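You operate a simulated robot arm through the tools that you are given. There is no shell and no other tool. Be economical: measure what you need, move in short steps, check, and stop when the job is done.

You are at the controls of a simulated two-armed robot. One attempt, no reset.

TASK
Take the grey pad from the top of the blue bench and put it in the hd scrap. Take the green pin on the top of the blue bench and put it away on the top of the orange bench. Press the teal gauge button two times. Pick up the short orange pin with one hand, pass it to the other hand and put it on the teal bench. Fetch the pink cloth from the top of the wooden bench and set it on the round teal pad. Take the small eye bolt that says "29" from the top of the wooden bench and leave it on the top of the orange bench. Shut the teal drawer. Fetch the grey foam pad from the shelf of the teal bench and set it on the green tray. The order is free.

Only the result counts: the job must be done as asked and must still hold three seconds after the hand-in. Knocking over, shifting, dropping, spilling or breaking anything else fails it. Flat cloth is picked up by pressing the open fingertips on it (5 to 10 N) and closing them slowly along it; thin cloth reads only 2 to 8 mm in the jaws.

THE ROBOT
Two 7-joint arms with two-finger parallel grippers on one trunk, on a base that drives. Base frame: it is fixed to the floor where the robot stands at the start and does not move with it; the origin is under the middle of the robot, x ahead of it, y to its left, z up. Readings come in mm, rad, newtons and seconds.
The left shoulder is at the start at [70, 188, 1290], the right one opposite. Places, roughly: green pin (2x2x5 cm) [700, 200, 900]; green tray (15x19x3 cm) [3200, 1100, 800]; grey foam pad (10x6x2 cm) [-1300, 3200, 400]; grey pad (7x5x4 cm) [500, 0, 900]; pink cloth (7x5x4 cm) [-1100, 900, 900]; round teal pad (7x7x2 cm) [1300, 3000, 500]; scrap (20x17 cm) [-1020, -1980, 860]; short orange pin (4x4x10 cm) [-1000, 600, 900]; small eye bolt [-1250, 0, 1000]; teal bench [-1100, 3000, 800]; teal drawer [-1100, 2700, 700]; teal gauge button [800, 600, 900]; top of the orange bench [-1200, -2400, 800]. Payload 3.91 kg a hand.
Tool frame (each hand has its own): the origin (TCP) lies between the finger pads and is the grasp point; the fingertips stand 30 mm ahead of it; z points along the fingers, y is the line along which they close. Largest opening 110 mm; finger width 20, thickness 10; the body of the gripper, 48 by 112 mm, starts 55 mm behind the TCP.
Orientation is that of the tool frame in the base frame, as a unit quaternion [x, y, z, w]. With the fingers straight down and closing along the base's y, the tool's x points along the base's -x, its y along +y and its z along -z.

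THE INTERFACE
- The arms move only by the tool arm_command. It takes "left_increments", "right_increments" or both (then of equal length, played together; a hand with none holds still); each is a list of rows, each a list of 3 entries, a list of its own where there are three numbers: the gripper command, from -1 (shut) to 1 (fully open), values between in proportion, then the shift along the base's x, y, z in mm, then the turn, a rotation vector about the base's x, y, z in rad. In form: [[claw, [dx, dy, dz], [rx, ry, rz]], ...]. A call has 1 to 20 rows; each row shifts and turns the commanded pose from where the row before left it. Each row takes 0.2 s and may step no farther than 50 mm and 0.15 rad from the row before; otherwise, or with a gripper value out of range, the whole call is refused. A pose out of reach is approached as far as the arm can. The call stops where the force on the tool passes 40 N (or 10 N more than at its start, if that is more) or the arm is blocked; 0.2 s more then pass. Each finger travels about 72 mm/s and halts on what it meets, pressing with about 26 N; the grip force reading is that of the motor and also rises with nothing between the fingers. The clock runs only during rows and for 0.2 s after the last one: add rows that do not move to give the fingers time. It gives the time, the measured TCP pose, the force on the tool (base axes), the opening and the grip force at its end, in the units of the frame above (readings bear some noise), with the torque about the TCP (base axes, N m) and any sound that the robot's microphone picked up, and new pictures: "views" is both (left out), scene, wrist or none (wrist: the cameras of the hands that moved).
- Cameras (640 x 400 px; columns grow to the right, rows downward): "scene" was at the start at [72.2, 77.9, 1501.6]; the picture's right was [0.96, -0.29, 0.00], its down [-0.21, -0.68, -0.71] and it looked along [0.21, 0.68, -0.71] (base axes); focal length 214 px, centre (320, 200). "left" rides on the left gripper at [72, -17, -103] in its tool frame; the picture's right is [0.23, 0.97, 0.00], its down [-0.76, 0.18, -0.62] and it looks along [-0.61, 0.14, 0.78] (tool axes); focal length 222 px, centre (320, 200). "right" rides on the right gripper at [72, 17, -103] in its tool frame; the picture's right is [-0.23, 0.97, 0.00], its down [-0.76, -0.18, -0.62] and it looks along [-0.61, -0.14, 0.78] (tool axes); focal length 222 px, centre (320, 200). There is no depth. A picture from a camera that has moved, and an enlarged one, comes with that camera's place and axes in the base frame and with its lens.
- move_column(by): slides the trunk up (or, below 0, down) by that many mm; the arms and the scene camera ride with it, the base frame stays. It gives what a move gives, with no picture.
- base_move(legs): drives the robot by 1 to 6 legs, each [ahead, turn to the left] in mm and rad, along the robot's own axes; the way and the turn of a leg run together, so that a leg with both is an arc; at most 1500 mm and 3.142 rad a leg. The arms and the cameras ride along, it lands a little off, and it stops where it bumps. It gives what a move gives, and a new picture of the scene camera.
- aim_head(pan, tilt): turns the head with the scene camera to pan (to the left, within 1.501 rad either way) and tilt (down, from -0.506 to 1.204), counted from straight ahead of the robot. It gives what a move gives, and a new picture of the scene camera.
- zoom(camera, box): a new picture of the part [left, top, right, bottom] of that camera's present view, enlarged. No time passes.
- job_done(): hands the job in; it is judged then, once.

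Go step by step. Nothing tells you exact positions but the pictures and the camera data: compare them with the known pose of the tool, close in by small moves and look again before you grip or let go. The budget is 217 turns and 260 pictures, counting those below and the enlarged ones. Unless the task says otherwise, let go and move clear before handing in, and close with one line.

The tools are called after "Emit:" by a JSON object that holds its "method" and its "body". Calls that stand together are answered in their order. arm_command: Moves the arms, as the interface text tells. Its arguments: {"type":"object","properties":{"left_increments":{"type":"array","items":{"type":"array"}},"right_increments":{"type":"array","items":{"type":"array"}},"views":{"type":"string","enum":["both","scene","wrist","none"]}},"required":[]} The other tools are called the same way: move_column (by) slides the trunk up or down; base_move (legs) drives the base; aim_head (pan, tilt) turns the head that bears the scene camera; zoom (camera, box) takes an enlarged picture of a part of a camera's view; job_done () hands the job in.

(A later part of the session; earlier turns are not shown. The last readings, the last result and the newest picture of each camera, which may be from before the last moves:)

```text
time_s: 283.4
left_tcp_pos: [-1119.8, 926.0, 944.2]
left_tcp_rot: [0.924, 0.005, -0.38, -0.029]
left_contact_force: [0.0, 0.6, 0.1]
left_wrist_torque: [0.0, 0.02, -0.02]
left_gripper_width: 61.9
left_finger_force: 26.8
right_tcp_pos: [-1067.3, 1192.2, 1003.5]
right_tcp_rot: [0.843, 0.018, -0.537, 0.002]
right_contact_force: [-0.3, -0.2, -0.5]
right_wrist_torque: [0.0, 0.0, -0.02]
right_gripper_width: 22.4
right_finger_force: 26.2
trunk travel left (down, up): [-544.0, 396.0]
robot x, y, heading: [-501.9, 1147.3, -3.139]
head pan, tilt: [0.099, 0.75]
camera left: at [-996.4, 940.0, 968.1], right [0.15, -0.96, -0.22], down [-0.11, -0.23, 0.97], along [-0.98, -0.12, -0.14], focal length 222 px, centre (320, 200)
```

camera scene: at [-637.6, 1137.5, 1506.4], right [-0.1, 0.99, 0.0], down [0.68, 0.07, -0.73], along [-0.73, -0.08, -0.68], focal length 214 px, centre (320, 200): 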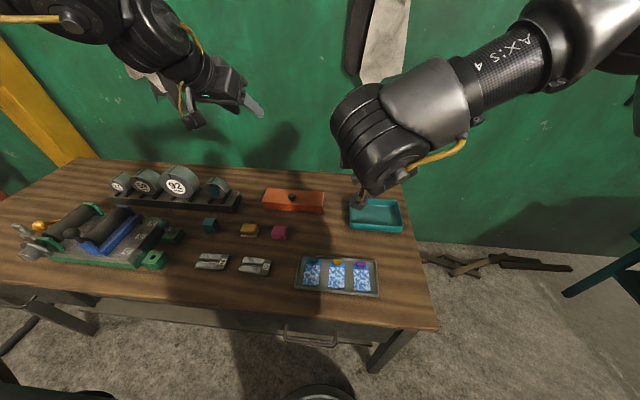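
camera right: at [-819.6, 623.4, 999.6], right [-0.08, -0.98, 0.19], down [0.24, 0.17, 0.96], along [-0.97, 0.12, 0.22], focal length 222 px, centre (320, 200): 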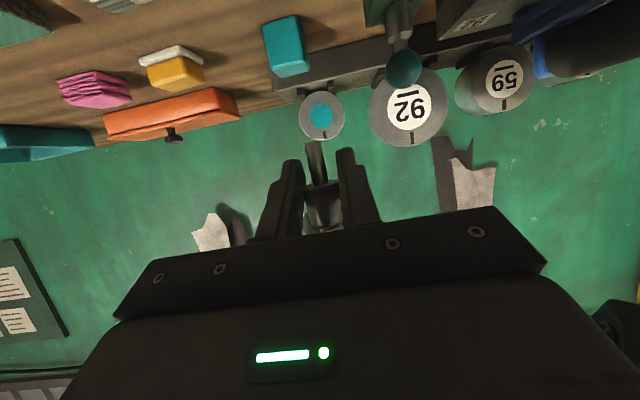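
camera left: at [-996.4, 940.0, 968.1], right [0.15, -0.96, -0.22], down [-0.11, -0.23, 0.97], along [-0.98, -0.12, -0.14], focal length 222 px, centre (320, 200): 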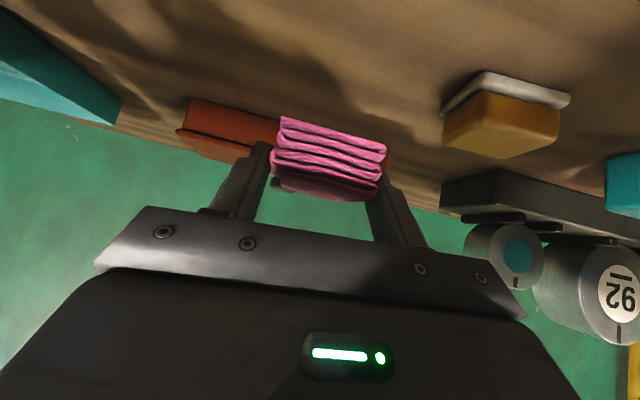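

The cloth is held. I raise the trunk, back off, and head toward the teal bench.

Emit:
{"method": "move_column", "body": {"by": 250}}

Emit:
{"method": "base_move", "body": {"legs": [[-250, 0], [0, -1.573], [600, 0]]}}

Emit:
{"method": "aim_head", "body": {"pan": 0.4, "tilt": 0.5}}

```text
time_s: 286.0
left_tcp_pos: [-1119.6, 927.3, 1193.8]
left_tcp_rot: [0.924, 0.005, -0.38, -0.03]
left_contact_force: [0.7, -0.3, -1.2]
left_wrist_torque: [-0.02, -0.01, 0.02]
left_gripper_width: 61.9
left_finger_force: 26.2
right_tcp_pos: [-1067.1, 1192.7, 1254.2]
right_tcp_rot: [0.843, 0.018, -0.537, 0.002]
right_contact_force: [0.3, 0.6, -1.4]
right_wrist_torque: [-0.03, -0.02, 0.0]
right_gripper_width: 22.3
right_finger_force: 25.5
trunk travel left (down, up): [-794.0, 146.0]
robot x, y, heading: [-505.1, 1148.6, -3.132]
head pan, tilt: [0.099, 0.75]
```

```text
time_s: 294.7
left_tcp_pos: [-412.2, 2370.4, 1195.2]
left_tcp_rot: [-0.639, 0.668, 0.241, 0.296]
left_contact_force: [-0.1, -0.3, 0.0]
left_wrist_torque: [0.04, 0.03, 0.02]
left_gripper_width: 61.4
left_finger_force: 26.2
right_tcp_pos: [-150.7, 2304.9, 1254.8]
right_tcp_rot: [-0.593, 0.599, 0.372, 0.388]
right_contact_force: [0.0, 0.1, -0.9]
right_wrist_torque: [-0.06, 0.03, -0.01]
right_gripper_width: 22.2
right_finger_force: 25.4
trunk travel left (down, up): [-794.0, 146.0]
robot x, y, heading: [-226.0, 1744.6, 1.523]
head pan, tilt: [0.099, 0.75]
camera scene: at [-231.0, 1876.3, 1498.5], right [1.0, 0.05, 0.0], down [0.03, -0.68, -0.73], along [-0.04, 0.73, -0.68], focal length 214 px, centre (320, 200)
```

scene: 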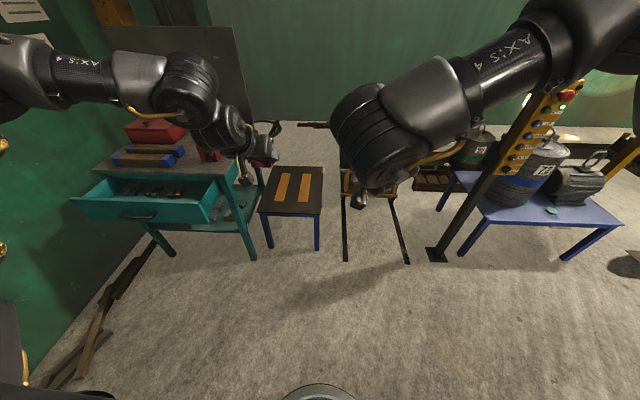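

```text
time_s: 295.5
left_tcp_pos: [-412.8, 2372.8, 1194.1]
left_tcp_rot: [-0.64, 0.667, 0.24, 0.296]
left_contact_force: [-0.2, -0.2, -0.4]
left_wrist_torque: [0.03, 0.0, -0.01]
left_gripper_width: 61.2
left_finger_force: 25.8
right_tcp_pos: [-151.0, 2305.7, 1253.1]
right_tcp_rot: [-0.593, 0.6, 0.371, 0.388]
right_contact_force: [-0.3, 0.6, 0.4]
right_wrist_torque: [0.02, -0.02, 0.04]
right_gripper_width: 22.3
right_finger_force: 26.1
trunk travel left (down, up): [-794.0, 146.0]
robot x, y, heading: [-223.6, 1745.1, 1.519]
head pan, tilt: [0.4, 0.499]
camera scene: at [-257.9, 1880.7, 1520.3], right [0.94, 0.34, 0.0], down [0.16, -0.45, -0.88], along [-0.3, 0.82, -0.48], focal length 214 px, centre (320, 200)
```

scene: 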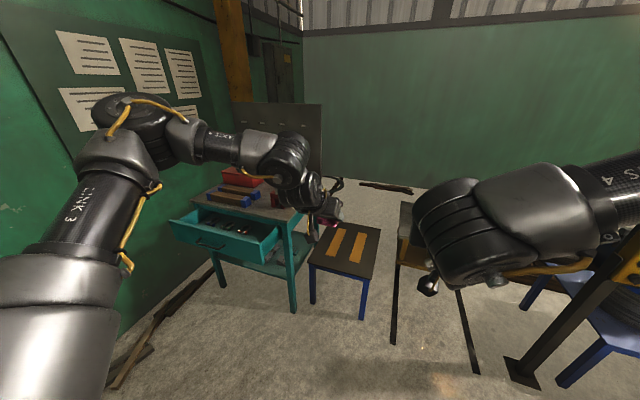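

The teal bench faces -y with its drawer open; I drive in front of it.

Emit:
{"method": "base_move", "body": {"legs": [[0, 1.074], [930, 0], [0, -1.022]]}}

Emit:
{"method": "aim_head", "body": {"pan": 0.0, "tilt": 0.8}}

```text
time_s: 305.8
left_tcp_pos: [-1268.7, 2806.5, 1194.9]
left_tcp_rot: [0.666, -0.642, -0.251, -0.286]
left_contact_force: [-0.2, -0.7, -0.3]
left_wrist_torque: [0.03, 0.01, 0.03]
left_gripper_width: 60.9
left_finger_force: 25.6
right_tcp_pos: [-1001.2, 2760.1, 1253.2]
right_tcp_rot: [0.617, -0.575, -0.387, -0.373]
right_contact_force: [0.1, -0.1, -1.0]
right_wrist_torque: [-0.04, -0.02, 0.02]
right_gripper_width: 22.2
right_finger_force: 25.8
trunk travel left (down, up): [-794.0, 146.0]
robot x, y, heading: [-1033.5, 2194.4, 1.597]
head pan, tilt: [0.4, 0.499]
camera scene: at [-1075.6, 2327.7, 1520.4], right [0.91, 0.41, 0.0], down [0.2, -0.44, -0.88], along [-0.36, 0.8, -0.48], focal length 214 px, centre (320, 200)
```

scene: 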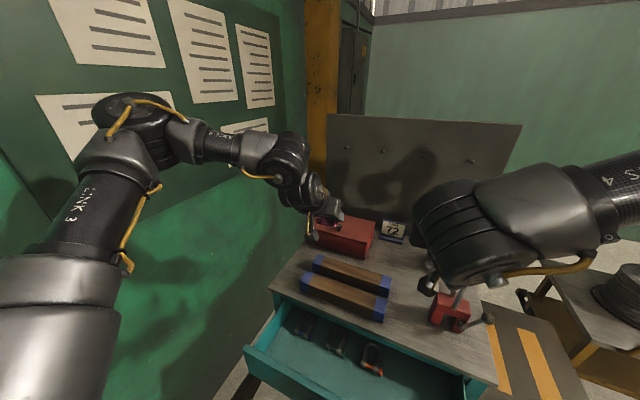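

```text
time_s: 306.6
left_tcp_pos: [-1267.8, 2806.5, 1195.3]
left_tcp_rot: [0.665, -0.643, -0.25, -0.286]
left_contact_force: [0.4, 0.2, -0.1]
left_wrist_torque: [0.01, -0.02, -0.02]
left_gripper_width: 61.4
left_finger_force: 26.2
right_tcp_pos: [-1000.3, 2760.3, 1254.4]
right_tcp_rot: [0.617, -0.576, -0.386, -0.373]
right_contact_force: [-0.1, -0.4, -0.3]
right_wrist_torque: [-0.01, 0.03, 0.0]
right_gripper_width: 22.3
right_finger_force: 25.9
trunk travel left (down, up): [-794.0, 146.0]
robot x, y, heading: [-1032.0, 2191.9, 1.601]
head pan, tilt: [0.0, 0.799]
camera scene: at [-1039.4, 2325.6, 1494.5], right [1.0, 0.03, 0.0], down [0.02, -0.72, -0.7], along [-0.02, 0.7, -0.72], focal length 214 px, centre (320, 200)
```

scene: 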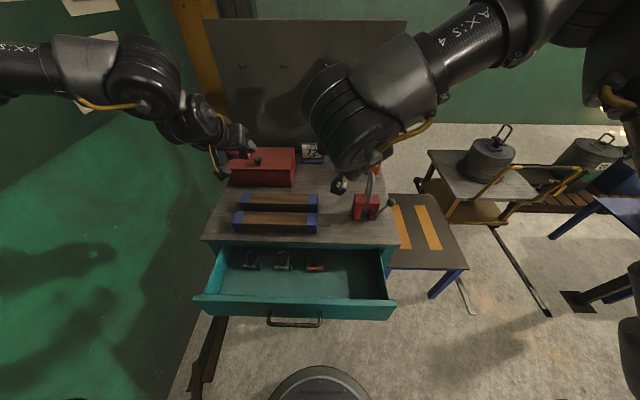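

Emit:
{"method": "zoom", "body": {"camera": "scene", "box": [200, 140, 420, 270]}}

```text
2.91 times, centred on (310, 205) of scene
camera zoom: at [-1039.4, 2325.6, 1494.5], right [1.0, 0.03, 0.0], down [0.02, -0.72, -0.7], along [-0.02, 0.7, -0.72], focal length 624 px, centre (349, 186)
```

zoom: 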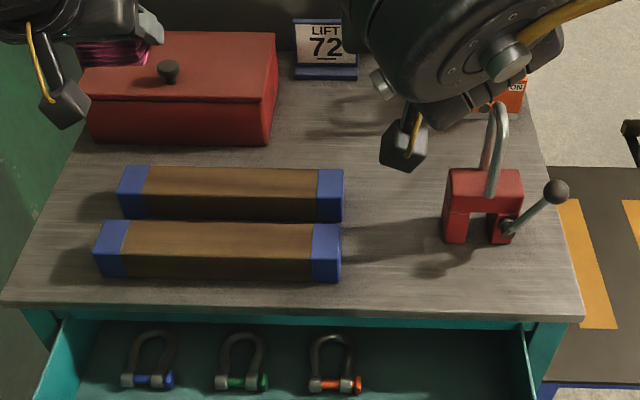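

There's a free spot on the bench top at about [-993,2850], between the wooden blocks and the red clamp. I advance a little and rotate the right tool downward so the pin can be laid there.

Emit:
{"method": "base_move", "body": {"legs": [[120, 0]]}}

Emit:
{"method": "arm_command", "body": {"right_increments": [[-1, [0, -5, 0], [-0.13, 0, 0]], [-1, [0, -8, 0], [-0.13, 0, 0]], [-1, [0, -8, -5], [-0.13, 0, 0]], [-1, [0, -8, -5], [-0.13, 0, 0]], [-1, [0, -8, -5], [-0.13, 0, 0]], [-1, [0, -8, -10], [-0.13, 0, 0]], [-1, [0, -8, -10], [-0.13, 0, 0]], [-1, [0, -8, -10], [-0.13, 0, 0]], [-1, [0, 0, -20], [-0.1, 0, 0]]], "views": "both"}}

```text
time_s: 307.9
left_tcp_pos: [-1269.6, 2921.6, 1196.9]
left_tcp_rot: [0.664, -0.641, -0.254, -0.288]
left_contact_force: [1.1, 0.1, 0.0]
left_wrist_torque: [0.01, 0.01, 0.03]
left_gripper_width: 61.6
left_finger_force: 26.6
right_tcp_pos: [-1003.8, 2873.8, 1256.6]
right_tcp_rot: [0.615, -0.576, -0.387, -0.375]
right_contact_force: [-0.3, -0.6, -0.4]
right_wrist_torque: [0.0, 0.02, 0.0]
right_gripper_width: 22.4
right_finger_force: 26.0
trunk travel left (down, up): [-794.0, 146.0]
robot x, y, heading: [-1037.3, 2314.4, 1.599]
head pan, tilt: [0.0, 0.799]
camera scene: at [-1042.4, 2439.6, 1495.0], right [1.0, 0.03, 0.0], down [0.02, -0.71, -0.7], along [-0.02, 0.7, -0.71], focal length 214 px, centre (320, 200)
```

scene: 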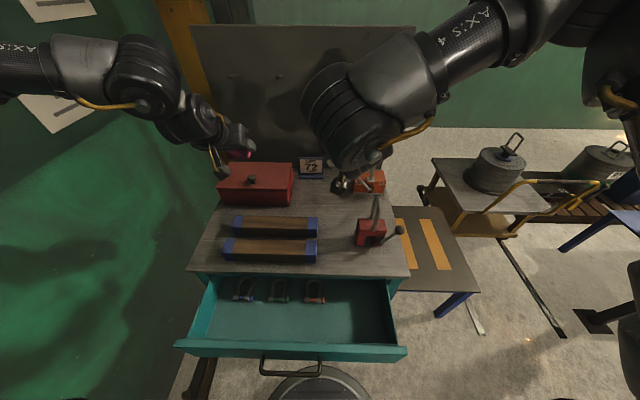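

```text
time_s: 309.9
left_tcp_pos: [-1271.3, 2925.0, 1194.8]
left_tcp_rot: [0.665, -0.642, -0.252, -0.287]
left_contact_force: [-0.7, -0.1, -0.3]
left_wrist_torque: [-0.05, -0.01, 0.01]
left_gripper_width: 61.3
left_finger_force: 26.0
right_tcp_pos: [-1004.4, 2819.5, 1187.2]
right_tcp_rot: [0.721, -0.693, -0.012, 0.018]
right_contact_force: [0.1, 0.3, 0.3]
right_wrist_torque: [-0.07, -0.01, 0.01]
right_gripper_width: 22.2
right_finger_force: 25.6
trunk travel left (down, up): [-794.0, 146.0]
robot x, y, heading: [-1037.8, 2314.5, 1.602]
head pan, tilt: [0.0, 0.799]
camera scene: at [-1043.4, 2446.2, 1494.3], right [1.0, 0.03, 0.0], down [0.02, -0.72, -0.7], along [-0.02, 0.7, -0.72], focal length 214 px, centre (320, 200)
camera right: at [-1015.1, 2747.3, 1291.7], right [-0.98, 0.19, 0.04], down [0.18, 0.77, 0.61], along [0.08, 0.6, -0.79], focal length 222 px, centre (320, 200)
```

scene: 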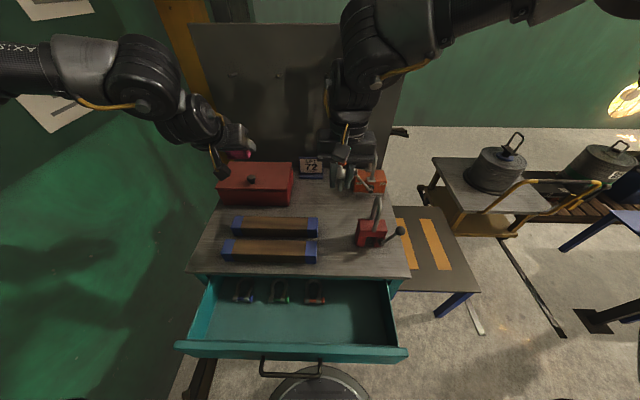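
right: 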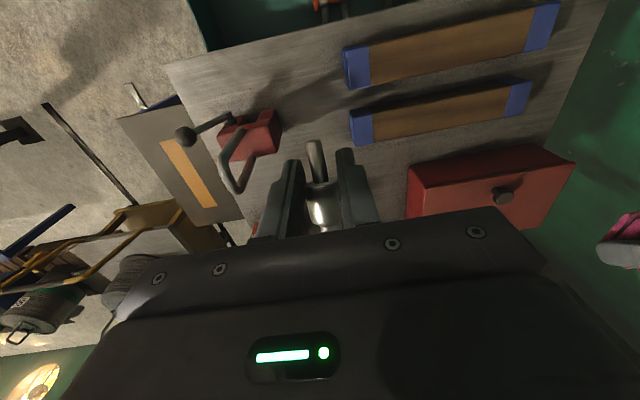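

The pin is nearly level now. I tilt a touch more and descend over the free spot.

Emit:
{"method": "arm_command", "body": {"right_increments": [[-1, [1, 1, -35], [-0.1, 0, 0]], [-1, [1, 1, -35], [-0.1, 0, 0]], [-1, [1, 1, -35], [0, 0, 0]], [-1, [1, 1, -35], [0, 0, 0]], [-1, [1, 1, -35], [0, 0, 0]], [-1, [1, 1, -35], [0, 0, 0]], [-1, [1, 1, -35], [0, 0, 0]], [-1, [1, 1, -25], [0, 0, 0]], [-1, [0, 0, 0], [0, 0, 0]]], "views": "both"}}

```text
time_s: 311.9
left_tcp_pos: [-1270.3, 2925.1, 1195.3]
left_tcp_rot: [0.664, -0.643, -0.251, -0.288]
left_contact_force: [0.5, 0.0, -0.6]
left_wrist_torque: [-0.03, -0.03, -0.01]
left_gripper_width: 61.3
left_finger_force: 25.7
right_tcp_pos: [-1004.3, 2815.6, 924.4]
right_tcp_rot: [0.713, -0.693, 0.054, 0.089]
right_contact_force: [0.1, 0.8, -0.4]
right_wrist_torque: [-0.01, -0.01, 0.01]
right_gripper_width: 22.3
right_finger_force: 25.3
right hand out of reach, approached as far as the arm can: row 7, 8
trunk travel left (down, up): [-794.0, 146.0]
robot x, y, heading: [-1038.8, 2312.0, 1.597]
head pan, tilt: [0.0, 0.799]
camera scene: at [-1042.6, 2444.4, 1494.5], right [1.0, 0.03, 0.0], down [0.02, -0.72, -0.7], along [-0.02, 0.7, -0.72], focal length 214 px, centre (320, 200)
camera right: at [-1013.9, 2764.8, 1040.4], right [-0.98, 0.2, 0.0], down [0.18, 0.88, 0.45], along [0.09, 0.44, -0.89], focal length 222 px, centre (320, 200)
```

scene: 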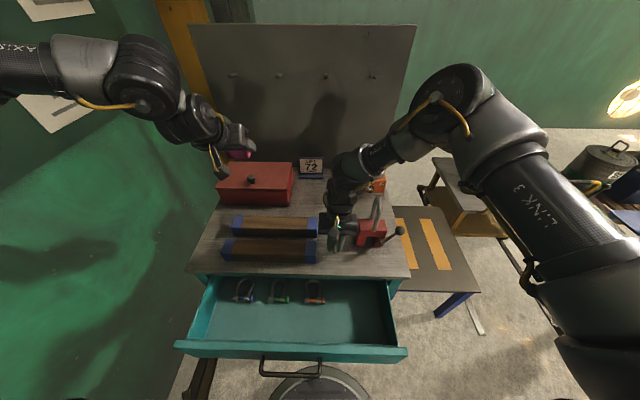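
right: 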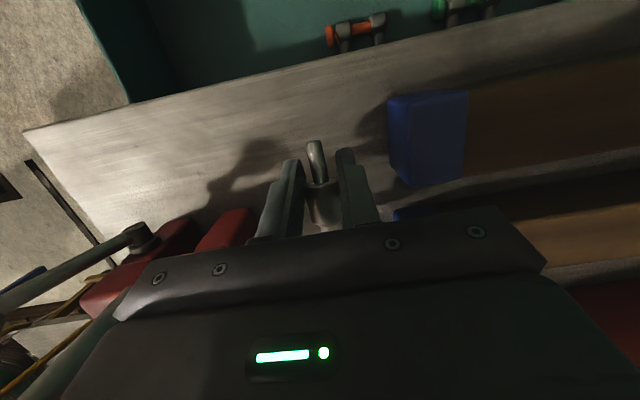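

I shift slightly away from the clamp and lower the rest with the trunk.

Emit:
{"method": "arm_command", "body": {"right_increments": [[-1, [-8, 0, 0], [0, 0, 0]], [-1, [-7, 0, 0], [0, 0, 0]]], "views": "none"}}

Emit:
{"method": "move_column", "body": {"by": -32}}

Emit:
{"method": "zoom", "body": {"camera": "right", "box": [160, 50, 480, 250]}}

```text
time_s: 312.5
left_tcp_pos: [-1270.3, 2924.8, 1194.5]
left_tcp_rot: [0.665, -0.642, -0.252, -0.286]
left_contact_force: [0.1, 0.5, -0.7]
left_wrist_torque: [-0.01, 0.01, -0.03]
left_gripper_width: 61.2
left_finger_force: 26.2
right_tcp_pos: [-1019.1, 2816.6, 924.9]
right_tcp_rot: [0.714, -0.692, 0.055, 0.09]
right_contact_force: [-0.9, 0.5, -0.3]
right_wrist_torque: [-0.02, -0.01, -0.02]
right_gripper_width: 22.3
right_finger_force: 26.7
trunk travel left (down, up): [-794.0, 146.0]
robot x, y, heading: [-1036.5, 2316.7, 1.601]
head pan, tilt: [0.0, 0.799]
```

```text
time_s: 313.2
left_tcp_pos: [-1270.0, 2925.5, 1163.5]
left_tcp_rot: [0.665, -0.642, -0.252, -0.287]
left_contact_force: [0.2, -0.2, 0.4]
left_wrist_torque: [-0.03, 0.01, 0.04]
left_gripper_width: 61.6
left_finger_force: 25.7
right_tcp_pos: [-1019.6, 2815.4, 891.9]
right_tcp_rot: [0.715, -0.691, 0.055, 0.09]
right_contact_force: [0.1, 0.3, -0.5]
right_wrist_torque: [-0.05, 0.03, 0.02]
right_gripper_width: 22.1
right_finger_force: 26.4
trunk travel left (down, up): [-762.0, 178.0]
robot x, y, heading: [-1040.2, 2312.2, 1.602]
head pan, tilt: [0.0, 0.799]
```

```text
2.00 times, centred on (320, 150) of right
camera zoom: at [-1028.7, 2765.1, 1008.2], right [-0.98, 0.2, 0.0], down [0.18, 0.88, 0.45], along [0.08, 0.44, -0.9], focal length 444 px, centre (320, 300)
```

zoom: 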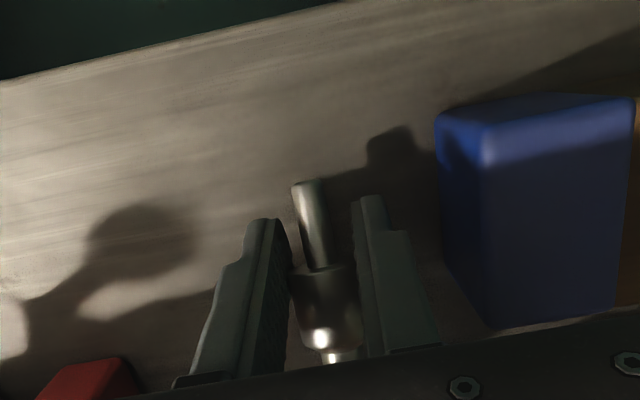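

Emit:
{"method": "arm_command", "body": {"right_increments": [[-1, [7, 0, 0], [0, 0, 0]], [-1, [0, 0, 0], [0, 0, 0]]], "views": "none"}}

Emit:
{"method": "move_column", "body": {"by": -12}}

```text
time_s: 313.9
left_tcp_pos: [-1270.8, 2925.6, 1162.8]
left_tcp_rot: [0.664, -0.643, -0.251, -0.287]
left_contact_force: [-0.3, -0.2, -0.7]
left_wrist_torque: [0.0, 0.0, -0.01]
left_gripper_width: 61.5
left_finger_force: 26.2
right_tcp_pos: [-1012.0, 2816.7, 892.5]
right_tcp_rot: [0.715, -0.692, 0.056, 0.089]
right_contact_force: [0.0, -0.3, -0.6]
right_wrist_torque: [-0.02, -0.02, 0.04]
right_gripper_width: 22.0
right_finger_force: 26.0
trunk travel left (down, up): [-762.0, 178.0]
robot x, y, heading: [-1037.7, 2315.9, 1.602]
head pan, tilt: [0.0, 0.799]
```

```text
time_s: 314.4
left_tcp_pos: [-1269.6, 2923.5, 1152.2]
left_tcp_rot: [0.665, -0.642, -0.252, -0.287]
left_contact_force: [0.2, 0.2, 0.2]
left_wrist_torque: [-0.03, 0.02, 0.02]
left_gripper_width: 61.1
left_finger_force: 25.6
right_tcp_pos: [-1013.2, 2816.8, 881.6]
right_tcp_rot: [0.714, -0.693, 0.055, 0.088]
right_contact_force: [3.1, -0.3, 25.2]
right_wrist_torque: [0.09, -0.52, -0.12]
right_gripper_width: 22.3
right_finger_force: 26.4
trunk travel left (down, up): [-750.0, 190.0]
robot x, y, heading: [-1039.4, 2316.2, 1.599]
head pan, tilt: [0.0, 0.799]
```

In contact with the bench. I ease up slightly and open slowly, then look.

Emit:
{"method": "arm_command", "body": {"right_increments": [[-1, [0, 0, 2], [0, 0, 0]], [-0.58, [0, 0, 0], [0, 0, 0]], [-0.52, [0, 0, 0], [0, 0, 0]], [-0.45, [0, 0, 0], [0, 0, 0]], [-0.38, [0, 0, 0], [0, 0, 0]], [-0.38, [0, 0, 0], [0, 0, 0]], [-0.38, [0, 0, 0], [0, 0, 0]]], "views": "wrist"}}

```text
time_s: 316.1
left_tcp_pos: [-1272.7, 2924.4, 1151.6]
left_tcp_rot: [0.665, -0.642, -0.252, -0.287]
left_contact_force: [0.1, -0.5, -0.4]
left_wrist_torque: [0.0, 0.02, -0.01]
left_gripper_width: 61.4
left_finger_force: 26.2
right_tcp_pos: [-1013.1, 2816.0, 881.9]
right_tcp_rot: [0.714, -0.692, 0.055, 0.089]
right_contact_force: [-10.1, 1.8, 9.4]
right_wrist_torque: [0.12, 0.1, 0.08]
right_gripper_width: 29.1
right_finger_force: 0.1
trunk travel left (down, up): [-750.0, 190.0]
robot x, y, heading: [-1034.9, 2314.5, 1.597]
head pan, tilt: [0.0, 0.799]
camera right: at [-1023.5, 2765.4, 998.7], right [-0.98, 0.19, 0.0], down [0.18, 0.88, 0.45], along [0.08, 0.44, -0.9], focal length 222 px, centre (320, 200)
```

right: 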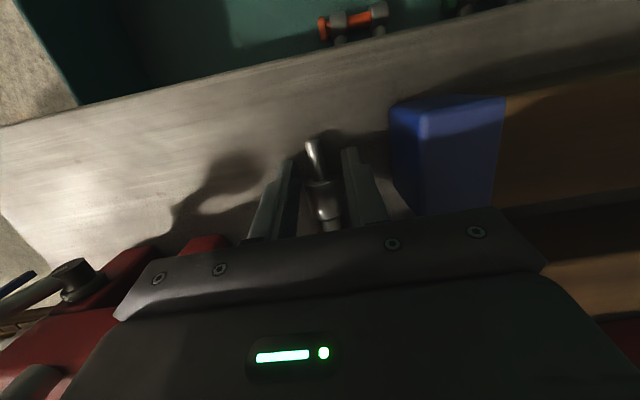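

Emit:
{"method": "arm_command", "body": {"right_increments": [[-0.36, [0, 0, 3], [0, 0, 0]], [-0.33, [0, 0, 5], [0, 0, 0]], [-0.33, [0, 0, 8], [0, 0, 0]], [-0.33, [0, 0, 15], [0, 0, 0]], [-0.33, [0, 0, 25], [0, 0, 0]], [-0.33, [0, 0, 40], [0, 0, 0]], [-0.33, [0, 0, 40], [0, 0, 0]]], "views": "wrist"}}

```text
time_s: 317.6
left_tcp_pos: [-1268.6, 2924.6, 1151.1]
left_tcp_rot: [0.665, -0.642, -0.252, -0.287]
left_contact_force: [0.1, 0.6, -0.7]
left_wrist_torque: [0.01, 0.01, -0.04]
left_gripper_width: 61.5
left_finger_force: 25.8
right_tcp_pos: [-1012.3, 2816.4, 1020.1]
right_tcp_rot: [0.714, -0.692, 0.056, 0.089]
right_contact_force: [-0.9, -0.3, -0.3]
right_wrist_torque: [-0.01, 0.06, -0.01]
right_gripper_width: 36.7
right_finger_force: 0.0
trunk travel left (down, up): [-750.0, 190.0]
robot x, y, heading: [-1036.1, 2311.9, 1.602]
head pan, tilt: [0.0, 0.799]
camera right: at [-1021.3, 2765.6, 1136.1], right [-0.98, 0.2, 0.0], down [0.18, 0.88, 0.45], along [0.08, 0.44, -0.9], focal length 222 px, centre (320, 200)
```

right: 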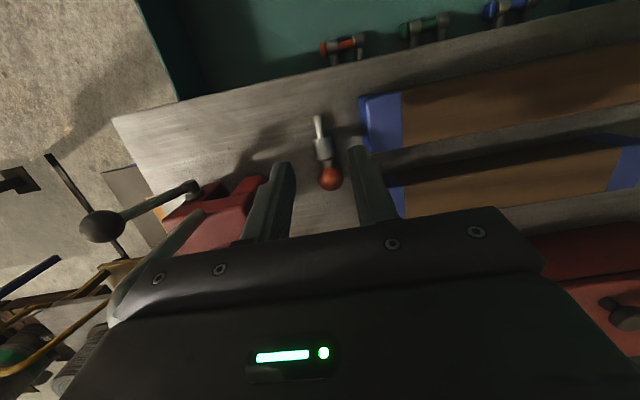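

The pin lies on the teal bench. Now I'll shut the drawer with the right hand: raise, back off, then lower in front of the drawer.

Emit:
{"method": "move_column", "body": {"by": 100}}

Emit:
{"method": "base_move", "body": {"legs": [[-330, 0]]}}

Emit:
{"method": "arm_command", "body": {"right_increments": [[-1, [2, 0, 0], [0.12, 0, 0]], [-1, [2, 0, 0], [0.12, 0, 0]], [-1, [2, 0, 0], [0.12, 0, 0]], [-1, [2, 0, 0], [0.12, 0, 0]], [-1, [2, 0, 0], [0.12, 0, 0]], [-1, [0, 0, 0], [0, 0, 0]]], "views": "none"}}

Emit:
{"method": "move_column", "body": {"by": -200}}

Emit:
{"method": "aim_head", "body": {"pan": 0.0, "tilt": 0.9}}

```text
time_s: 319.0
left_tcp_pos: [-1270.8, 2925.7, 1251.6]
left_tcp_rot: [0.665, -0.642, -0.252, -0.286]
left_contact_force: [-0.9, -0.2, 0.5]
left_wrist_torque: [0.04, -0.03, 0.01]
left_gripper_width: 61.5
left_finger_force: 26.2
right_tcp_pos: [-1010.6, 2817.5, 1117.9]
right_tcp_rot: [0.715, -0.691, 0.056, 0.089]
right_contact_force: [-0.8, 1.0, -0.1]
right_wrist_torque: [0.02, 0.02, 0.01]
right_gripper_width: 36.9
right_finger_force: 0.3
trunk travel left (down, up): [-850.0, 90.0]
robot x, y, heading: [-1040.9, 2312.8, 1.596]
head pan, tilt: [0.0, 0.799]
```

```text
time_s: 321.2
left_tcp_pos: [-1263.9, 2585.6, 1249.9]
left_tcp_rot: [0.668, -0.64, -0.252, -0.285]
left_contact_force: [-0.4, 0.3, -1.1]
left_wrist_torque: [0.01, -0.03, -0.01]
left_gripper_width: 61.3
left_finger_force: 26.0
right_tcp_pos: [-1003.9, 2478.8, 1118.6]
right_tcp_rot: [0.717, -0.689, 0.057, 0.09]
right_contact_force: [-0.3, -0.2, -0.5]
right_wrist_torque: [-0.01, -0.01, 0.0]
right_gripper_width: 36.9
right_finger_force: 0.0
trunk travel left (down, up): [-850.0, 90.0]
robot x, y, heading: [-1024.9, 1975.1, 1.604]
head pan, tilt: [0.0, 0.799]
camera scene: at [-1033.3, 2107.5, 1550.2], right [1.0, 0.03, 0.0], down [0.02, -0.72, -0.7], along [-0.02, 0.7, -0.72], focal length 214 px, centre (320, 200)
```

scene: 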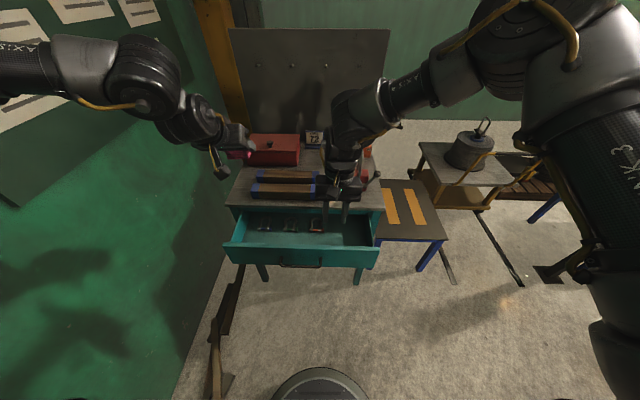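

```text
time_s: 322.6
left_tcp_pos: [-1263.3, 2584.4, 1251.1]
left_tcp_rot: [0.667, -0.64, -0.252, -0.285]
left_contact_force: [-0.6, 0.6, -0.4]
left_wrist_torque: [0.01, 0.03, 0.01]
left_gripper_width: 61.2
left_finger_force: 26.2
right_tcp_pos: [-995.9, 2477.6, 1119.3]
right_tcp_rot: [0.711, -0.675, -0.151, -0.127]
right_contact_force: [-0.5, 0.2, -0.1]
right_wrist_torque: [-0.01, -0.01, -0.01]
right_gripper_width: 0.0
right_finger_force: 25.8
trunk travel left (down, up): [-850.0, 90.0]
robot x, y, heading: [-1025.5, 1969.3, 1.603]
head pan, tilt: [0.0, 0.799]
```

```text
time_s: 324.8
left_tcp_pos: [-1263.5, 2585.0, 1050.6]
left_tcp_rot: [0.667, -0.641, -0.251, -0.286]
left_contact_force: [1.2, -0.7, -0.7]
left_wrist_torque: [0.01, -0.03, 0.0]
left_gripper_width: 61.4
left_finger_force: 26.8
right_tcp_pos: [-994.0, 2477.6, 919.2]
right_tcp_rot: [0.712, -0.675, -0.15, -0.125]
right_contact_force: [-0.2, 0.4, -0.1]
right_wrist_torque: [0.04, 0.03, -0.01]
right_gripper_width: 0.0
right_finger_force: 25.2
trunk travel left (down, up): [-650.0, 290.0]
robot x, y, heading: [-1023.9, 1973.4, 1.609]
head pan, tilt: [0.0, 0.799]
```

```text
time_s: 325.4
left_tcp_pos: [-1262.7, 2583.9, 1050.2]
left_tcp_rot: [0.667, -0.64, -0.252, -0.286]
left_contact_force: [0.3, -0.6, -0.7]
left_wrist_torque: [-0.01, -0.03, 0.02]
left_gripper_width: 61.4
left_finger_force: 26.2
right_tcp_pos: [-994.7, 2477.3, 920.3]
right_tcp_rot: [0.711, -0.675, -0.151, -0.126]
right_contact_force: [0.1, 0.4, -0.8]
right_wrist_torque: [-0.01, 0.02, -0.01]
right_gripper_width: 0.0
right_finger_force: 26.2
trunk travel left (down, up): [-650.0, 290.0]
robot x, y, heading: [-1027.0, 1977.1, 1.608]
head pan, tilt: [0.0, 0.901]
camera scene: at [-1032.9, 2099.9, 1342.6], right [1.0, 0.03, 0.0], down [0.03, -0.78, -0.62], along [-0.02, 0.62, -0.78], focal length 214 px, centre (320, 200)
```

scene: 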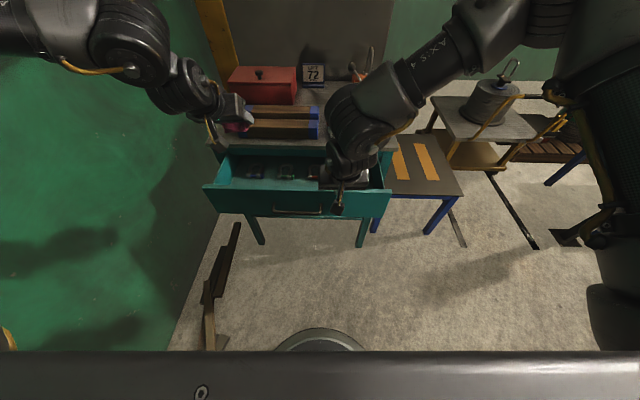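

The drawer front is at about y=2554, z 666–836. I raise the left hand (cloth) for safety, then lower so the closed right fingers meet the drawer front.

Emit:
{"method": "arm_command", "body": {"left_increments": [[-1, [0, 0, 25], [0, 0, 0]], [-1, [0, 0, 25], [0, 0, 0]], [-1, [0, 0, 25], [0, 0, 0]], [-1, [0, 0, 25], [0, 0, 0]], [-1, [0, 0, 25], [0, 0, 0]], [-1, [0, 0, 25], [0, 0, 0]]], "views": "none"}}

Emit:
{"method": "move_column", "body": {"by": -145}}

Emit:
{"method": "base_move", "body": {"legs": [[40, 0]]}}

```text
time_s: 326.8
left_tcp_pos: [-1267.3, 2582.6, 1201.1]
left_tcp_rot: [0.666, -0.641, -0.251, -0.287]
left_contact_force: [-0.3, -0.8, -0.3]
left_wrist_torque: [-0.01, -0.02, 0.0]
left_gripper_width: 61.4
left_finger_force: 26.3
right_tcp_pos: [-994.7, 2477.7, 919.7]
right_tcp_rot: [0.711, -0.675, -0.15, -0.126]
right_contact_force: [0.4, -0.1, -0.5]
right_wrist_torque: [0.0, 0.0, 0.02]
right_gripper_width: 0.0
right_finger_force: 25.6
trunk travel left (down, up): [-650.0, 290.0]
robot x, y, heading: [-1025.9, 1975.4, 1.605]
head pan, tilt: [0.0, 0.901]
```

```text
time_s: 328.6
left_tcp_pos: [-1265.6, 2583.5, 1056.6]
left_tcp_rot: [0.666, -0.64, -0.252, -0.287]
left_contact_force: [-0.1, -0.4, -1.2]
left_wrist_torque: [0.0, -0.03, -0.01]
left_gripper_width: 61.4
left_finger_force: 26.2
right_tcp_pos: [-994.5, 2477.0, 773.9]
right_tcp_rot: [0.711, -0.675, -0.151, -0.127]
right_contact_force: [-1.0, -0.6, -0.3]
right_wrist_torque: [0.02, -0.03, -0.01]
right_gripper_width: 0.1
right_finger_force: 26.1
trunk travel left (down, up): [-505.0, 435.0]
robot x, y, heading: [-1026.3, 1973.1, 1.601]
head pan, tilt: [0.0, 0.901]
```

```text
time_s: 329.4
left_tcp_pos: [-1269.4, 2621.5, 1057.0]
left_tcp_rot: [0.668, -0.639, -0.252, -0.286]
left_contact_force: [0.4, 0.1, -0.8]
left_wrist_torque: [-0.02, -0.04, 0.06]
left_gripper_width: 61.3
left_finger_force: 26.1
right_tcp_pos: [-997.1, 2515.5, 774.8]
right_tcp_rot: [0.711, -0.674, -0.152, -0.126]
right_contact_force: [-0.1, 0.2, -0.3]
right_wrist_torque: [-0.01, -0.03, -0.02]
right_gripper_width: 0.1
right_finger_force: 25.9
trunk travel left (down, up): [-505.0, 435.0]
robot x, y, heading: [-1029.5, 2012.7, 1.604]
head pan, tilt: [0.0, 0.901]
camera scene: at [-1034.3, 2137.8, 1197.7], right [1.0, 0.04, 0.0], down [0.03, -0.78, -0.62], along [-0.02, 0.62, -0.78], focal length 214 px, centre (320, 200)
```

scene: 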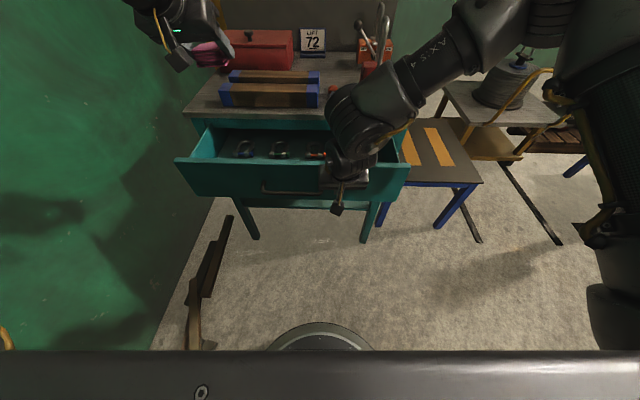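

Emit:
{"method": "zoom", "body": {"camera": "right", "box": [0, 0, 640, 400]}}

```text
1.00 times, centred on (320, 200) of right
camera zoom: at [-1006.4, 2408.5, 842.2], right [-0.98, 0.15, 0.11], down [0.17, 0.47, 0.86], along [0.08, 0.87, -0.49], focal length 222 px, centre (320, 200)
```

zoom: 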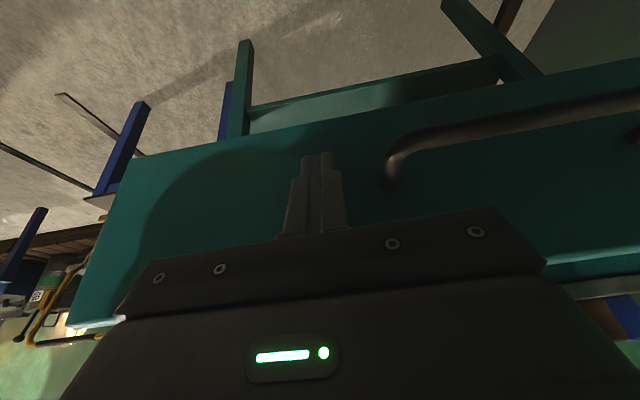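

The closed fingers face the drawer front beside the handle. I drive forward to push it.

Emit:
{"method": "base_move", "body": {"legs": [[150, 0]]}}

```text
time_s: 330.8
left_tcp_pos: [-1274.7, 2769.8, 1056.3]
left_tcp_rot: [0.668, -0.639, -0.252, -0.286]
left_contact_force: [0.9, 0.1, -0.8]
left_wrist_torque: [-0.01, -0.02, -0.02]
left_gripper_width: 61.3
left_finger_force: 26.2
right_tcp_pos: [-1000.9, 2666.2, 773.3]
right_tcp_rot: [0.713, -0.673, -0.152, -0.126]
right_contact_force: [0.4, -0.1, -0.2]
right_wrist_torque: [0.02, -0.01, -0.02]
right_gripper_width: 0.0
right_finger_force: 25.9
trunk travel left (down, up): [-505.0, 435.0]
robot x, y, heading: [-1032.2, 2162.1, 1.61]
head pan, tilt: [0.0, 0.901]
camera scene: at [-1039.9, 2288.1, 1197.4], right [1.0, 0.04, 0.0], down [0.03, -0.78, -0.62], along [-0.02, 0.62, -0.78], focal length 214 px, centre (320, 200)
```

scene: 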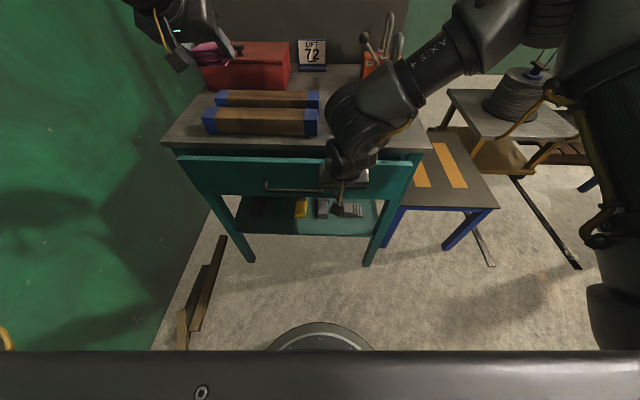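

Emit:
{"method": "base_move", "body": {"legs": [[45, 0]]}}

Emit:
{"method": "zoom", "body": {"camera": "right", "box": [0, 0, 640, 400]}}

```text
time_s: 331.7
left_tcp_pos: [-1275.5, 2812.8, 1058.4]
left_tcp_rot: [0.667, -0.639, -0.253, -0.287]
left_contact_force: [1.1, 0.1, 0.0]
left_wrist_torque: [0.02, 0.01, 0.03]
left_gripper_width: 61.1
left_finger_force: 26.0
right_tcp_pos: [-1003.0, 2708.9, 774.5]
right_tcp_rot: [0.713, -0.673, -0.152, -0.125]
right_contact_force: [-0.2, -0.2, 0.1]
right_wrist_torque: [0.0, -0.05, 0.01]
right_gripper_width: 0.0
right_finger_force: 25.9
trunk travel left (down, up): [-505.0, 435.0]
robot x, y, heading: [-1034.2, 2205.0, 1.608]
head pan, tilt: [0.0, 0.901]
camera scene: at [-1041.2, 2329.7, 1197.9], right [1.0, 0.04, 0.0], down [0.03, -0.78, -0.62], along [-0.02, 0.62, -0.78], focal length 214 px, centre (320, 200)
```

scene: 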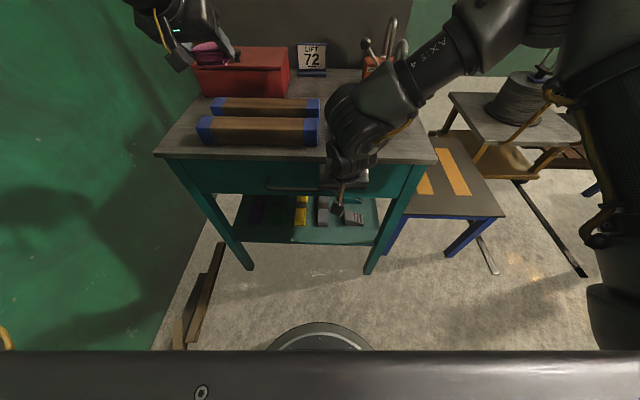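

```text
1.00 times, centred on (320, 200) of right
camera zoom: at [-1013.6, 2600.7, 842.6], right [-0.98, 0.15, 0.11], down [0.17, 0.47, 0.86], along [0.08, 0.87, -0.49], focal length 222 px, centre (320, 200)
```

zoom: 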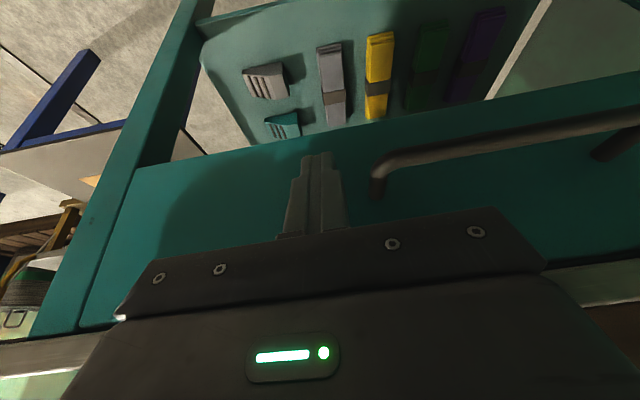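

Nearly flush. I push the rest with the arm in small steps until it resists.

Emit:
{"method": "arm_command", "body": {"right_increments": [[-1, [0, 8, 0], [0, 0, 0]], [-1, [0, 8, 0], [0, 0, 0]], [-1, [0, 8, 0], [0, 0, 0]], [-1, [0, 8, 0], [0, 0, 0]], [-1, [0, 6, 0], [0, 0, 0]], [-1, [0, 5, 0], [0, 0, 0]], [-1, [0, 5, 0], [0, 0, 0]], [-1, [0, 5, 0], [0, 0, 0]]], "views": "wrist"}}

```text
time_s: 332.6
left_tcp_pos: [-1275.6, 2810.2, 1059.2]
left_tcp_rot: [0.666, -0.64, -0.252, -0.289]
left_contact_force: [0.2, 0.1, -1.1]
left_wrist_torque: [0.05, 0.04, -0.01]
left_gripper_width: 61.1
left_finger_force: 26.1
right_tcp_pos: [-1005.8, 2724.7, 773.8]
right_tcp_rot: [0.716, -0.672, -0.145, -0.122]
right_contact_force: [1.3, -23.3, 10.5]
right_wrist_torque: [1.87, -0.07, -0.43]
right_gripper_width: 0.3
right_finger_force: 25.9
trunk travel left (down, up): [-505.0, 435.0]
robot x, y, heading: [-1039.6, 2206.5, 1.605]
head pan, tilt: [0.0, 0.901]
stopped in row 4 (right hand): the force on the tool passed its limit (the readings are from after the stop); the commanded pose is now the measured one
camera right: at [-1013.7, 2618.1, 842.7], right [-0.98, 0.14, 0.11], down [0.16, 0.49, 0.86], along [0.07, 0.86, -0.5], focal length 222 px, centre (320, 200)
```

right: 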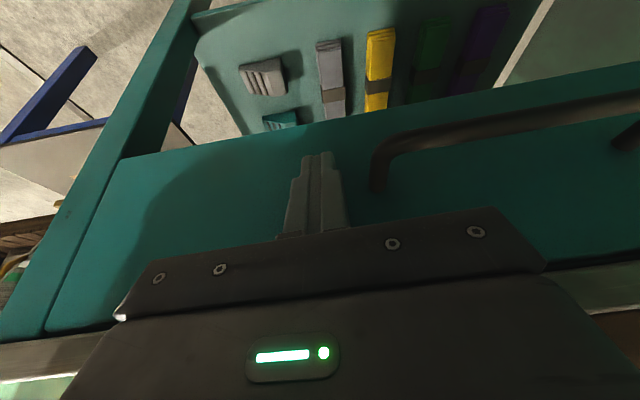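

The drawer is shut. I back off a little and look at the shelf below.

Emit:
{"method": "base_move", "body": {"legs": [[-150, 0]]}}

Emit:
{"method": "zoom", "body": {"camera": "right", "box": [100, 0, 580, 240]}}

Emit:
{"method": "zoom", "body": {"camera": "scene", "box": [160, 130, 420, 290]}}

```text
time_s: 333.9
left_tcp_pos: [-1270.6, 2666.9, 1056.6]
left_tcp_rot: [0.666, -0.64, -0.253, -0.288]
left_contact_force: [-0.2, -0.2, 0.2]
left_wrist_torque: [-0.03, 0.0, 0.0]
left_gripper_width: 61.0
left_finger_force: 25.8
right_tcp_pos: [-999.0, 2582.1, 772.5]
right_tcp_rot: [0.715, -0.672, -0.146, -0.123]
right_contact_force: [-0.5, 0.1, -0.3]
right_wrist_torque: [0.01, 0.02, -0.04]
right_gripper_width: 0.2
right_finger_force: 26.0
trunk travel left (down, up): [-505.0, 435.0]
robot x, y, heading: [-1031.6, 2059.4, 1.608]
head pan, tilt: [0.0, 0.901]
camera scene: at [-1036.1, 2184.1, 1197.6], right [1.0, 0.03, 0.0], down [0.03, -0.78, -0.62], along [-0.02, 0.62, -0.78], focal length 214 px, centre (320, 200)
```

scene: 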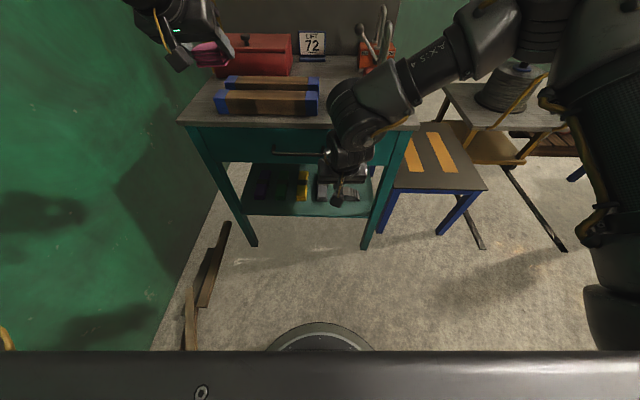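

```text
1.33 times, centred on (340, 120) of right
camera zoom: at [-1008.3, 2476.0, 840.9], right [-0.98, 0.15, 0.11], down [0.17, 0.49, 0.86], along [0.08, 0.86, -0.5], focal length 296 px, centre (293, 307)
```

zoom: 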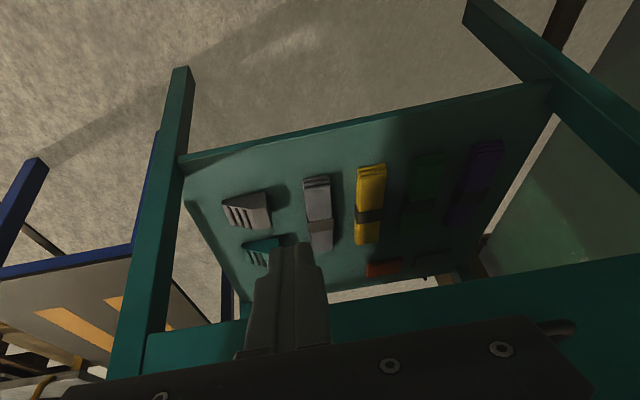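

```text
2.46 times, centred on (290, 210) of scene
camera zoom: at [-1036.1, 2184.1, 1197.6], right [1.0, 0.03, 0.0], down [0.03, -0.78, -0.62], along [-0.02, 0.62, -0.78], focal length 528 px, centre (394, 175)
```

zoom: 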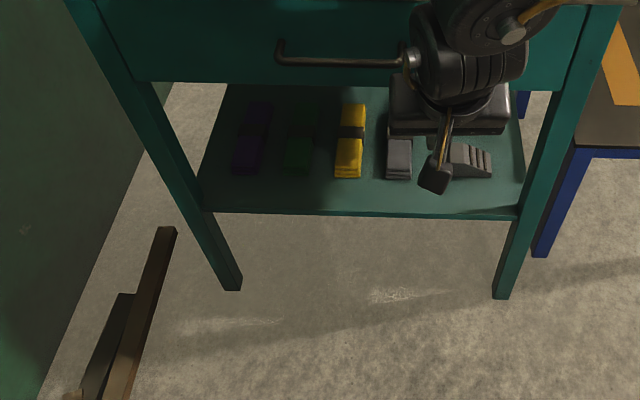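

The grey foam pad lies far back-left on the shelf (~[-1326,3131]); the left hand is best for it, so I'll deliver the cloth first. I raise up, back off and turn toward +x.

Emit:
{"method": "move_column", "body": {"by": 250}}

Emit:
{"method": "base_move", "body": {"legs": [[-200, 0], [0, -1.6], [1300, 0]]}}

Emit:
{"method": "aim_head", "body": {"pan": 0.6, "tilt": 0.45}}

```text
time_s: 336.5
left_tcp_pos: [-1270.6, 2667.3, 1306.1]
left_tcp_rot: [0.666, -0.64, -0.252, -0.287]
left_contact_force: [0.3, 0.0, -0.6]
left_wrist_torque: [-0.02, -0.02, 0.0]
left_gripper_width: 61.5
left_finger_force: 26.3
right_tcp_pos: [-1000.0, 2583.3, 1021.1]
right_tcp_rot: [0.715, -0.673, -0.146, -0.122]
right_contact_force: [0.0, -0.4, -0.9]
right_wrist_torque: [0.01, 0.01, -0.02]
right_gripper_width: 0.0
right_finger_force: 25.5
trunk travel left (down, up): [-755.0, 185.0]
robot x, y, heading: [-1025.0, 2057.1, 1.605]
head pan, tilt: [0.0, 0.901]
```

```text
time_s: 347.4
left_tcp_pos: [811.8, 2058.9, 1305.0]
left_tcp_rot: [0.014, 0.925, -0.038, 0.379]
left_contact_force: [1.4, 0.4, 0.6]
left_wrist_torque: [0.01, -0.01, 0.03]
left_gripper_width: 61.2
left_finger_force: 25.8
right_tcp_pos: [708.1, 1793.9, 1019.7]
right_tcp_rot: [0.004, 0.982, 0.011, 0.189]
right_contact_force: [-0.6, -0.2, 0.1]
right_wrist_torque: [0.0, 0.0, 0.03]
right_gripper_width: 0.1
right_finger_force: 25.8
trunk travel left (down, up): [-755.0, 185.0]
robot x, y, heading: [187.5, 1860.5, -0.034]
head pan, tilt: [0.0, 0.901]
stopped in leg 3: the robot was blocked; the commanded pose is now the measured one
camera scene: at [312.5, 1857.4, 1447.1], right [-0.03, -1.0, 0.0], down [-0.79, 0.03, -0.62], along [0.62, -0.02, -0.79], focal length 214 px, centre (320, 200)
```

scene: 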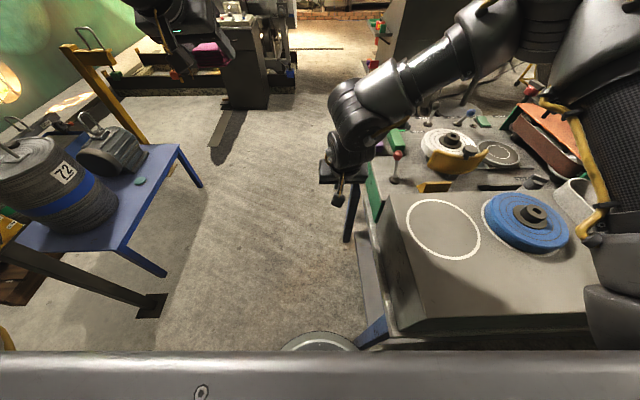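

```text
time_s: 348.4
left_tcp_pos: [807.5, 2059.2, 1305.9]
left_tcp_rot: [0.014, 0.924, -0.04, 0.38]
left_contact_force: [-0.5, 0.4, -0.6]
left_wrist_torque: [-0.01, 0.0, 0.0]
left_gripper_width: 61.3
left_finger_force: 26.4
right_tcp_pos: [706.0, 1794.3, 1021.7]
right_tcp_rot: [0.003, 0.982, 0.01, 0.19]
right_contact_force: [0.3, -0.6, -0.1]
right_wrist_torque: [-0.02, -0.01, 0.0]
right_gripper_width: 0.1
right_finger_force: 25.9
trunk travel left (down, up): [-755.0, 185.0]
robot x, y, heading: [185.1, 1866.5, -0.036]
head pan, tilt: [0.6, 0.45]
camera scene: at [310.7, 1910.2, 1485.8], right [0.54, -0.84, 0.0], down [-0.37, -0.23, -0.9], along [0.76, 0.48, -0.44], focal length 214 px, centre (320, 200)
```

scene: 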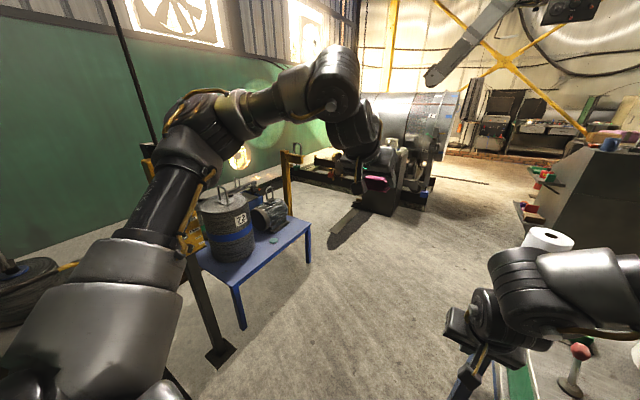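

The robot stopped at the end of the blue bench. I back off, go around at y≈2270, and drive to the blue low table where the round teal pad lies (~[1234,2911]).

Emit:
{"method": "base_move", "body": {"legs": [[-150, 0], [0, 1.607], [410, 0], [0, -1.571], [1400, 0], [0, 1.571]]}}

Emit:
{"method": "aim_head", "body": {"pan": 0.3, "tilt": 0.85}}

```text
time_s: 370.0
left_tcp_pos: [1235.2, 2894.2, 1306.3]
left_tcp_rot: [-0.636, 0.67, 0.239, 0.299]
left_contact_force: [0.4, 0.0, -0.6]
left_wrist_torque: [0.04, -0.02, 0.01]
left_gripper_width: 61.3
left_finger_force: 26.6
right_tcp_pos: [1497.2, 2785.0, 1021.6]
right_tcp_rot: [-0.683, 0.706, 0.139, 0.129]
right_contact_force: [0.5, 0.1, 0.1]
right_wrist_torque: [-0.01, -0.02, 0.02]
right_gripper_width: 0.1
right_finger_force: 25.9
trunk travel left (down, up): [-755.0, 185.0]
robot x, y, heading: [1415.4, 2265.2, 1.514]
head pan, tilt: [0.6, 0.45]
camera scene: at [1369.4, 2395.3, 1485.9], right [0.86, 0.52, 0.0], down [0.22, -0.37, -0.9], along [-0.46, 0.77, -0.44], focal length 214 px, centre (320, 200)
```

scene: 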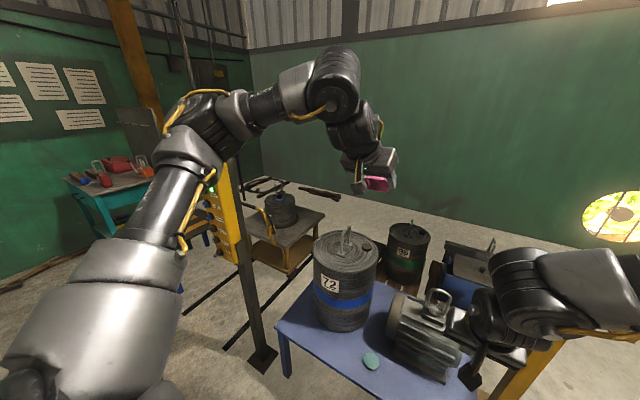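

```text
time_s: 370.9
left_tcp_pos: [1233.5, 2894.1, 1306.9]
left_tcp_rot: [-0.636, 0.67, 0.238, 0.3]
left_contact_force: [-0.4, -1.1, 0.2]
left_wrist_torque: [-0.04, 0.0, -0.01]
left_gripper_width: 61.5
left_finger_force: 25.5
right_tcp_pos: [1497.3, 2785.4, 1021.6]
right_tcp_rot: [-0.683, 0.706, 0.139, 0.128]
right_contact_force: [-0.5, -0.1, 0.0]
right_wrist_torque: [0.02, 0.0, 0.01]
right_gripper_width: 0.1
right_finger_force: 26.5
trunk travel left (down, up): [-755.0, 185.0]
robot x, y, heading: [1417.4, 2263.7, 1.512]
head pan, tilt: [0.3, 0.85]
camera scene: at [1397.7, 2392.4, 1451.5], right [0.97, 0.24, 0.0], down [0.18, -0.73, -0.66], along [-0.16, 0.64, -0.75], focal length 214 px, centre (320, 200)
```

scene: 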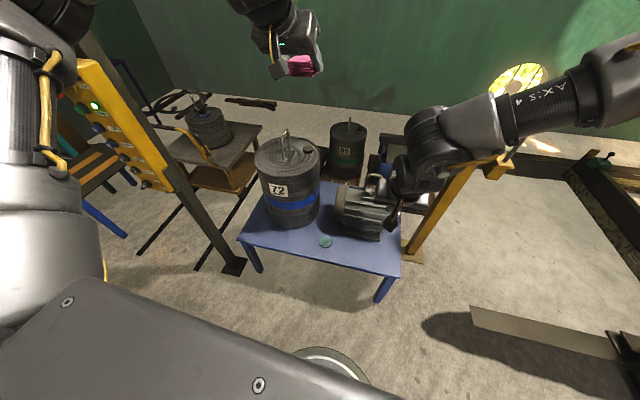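

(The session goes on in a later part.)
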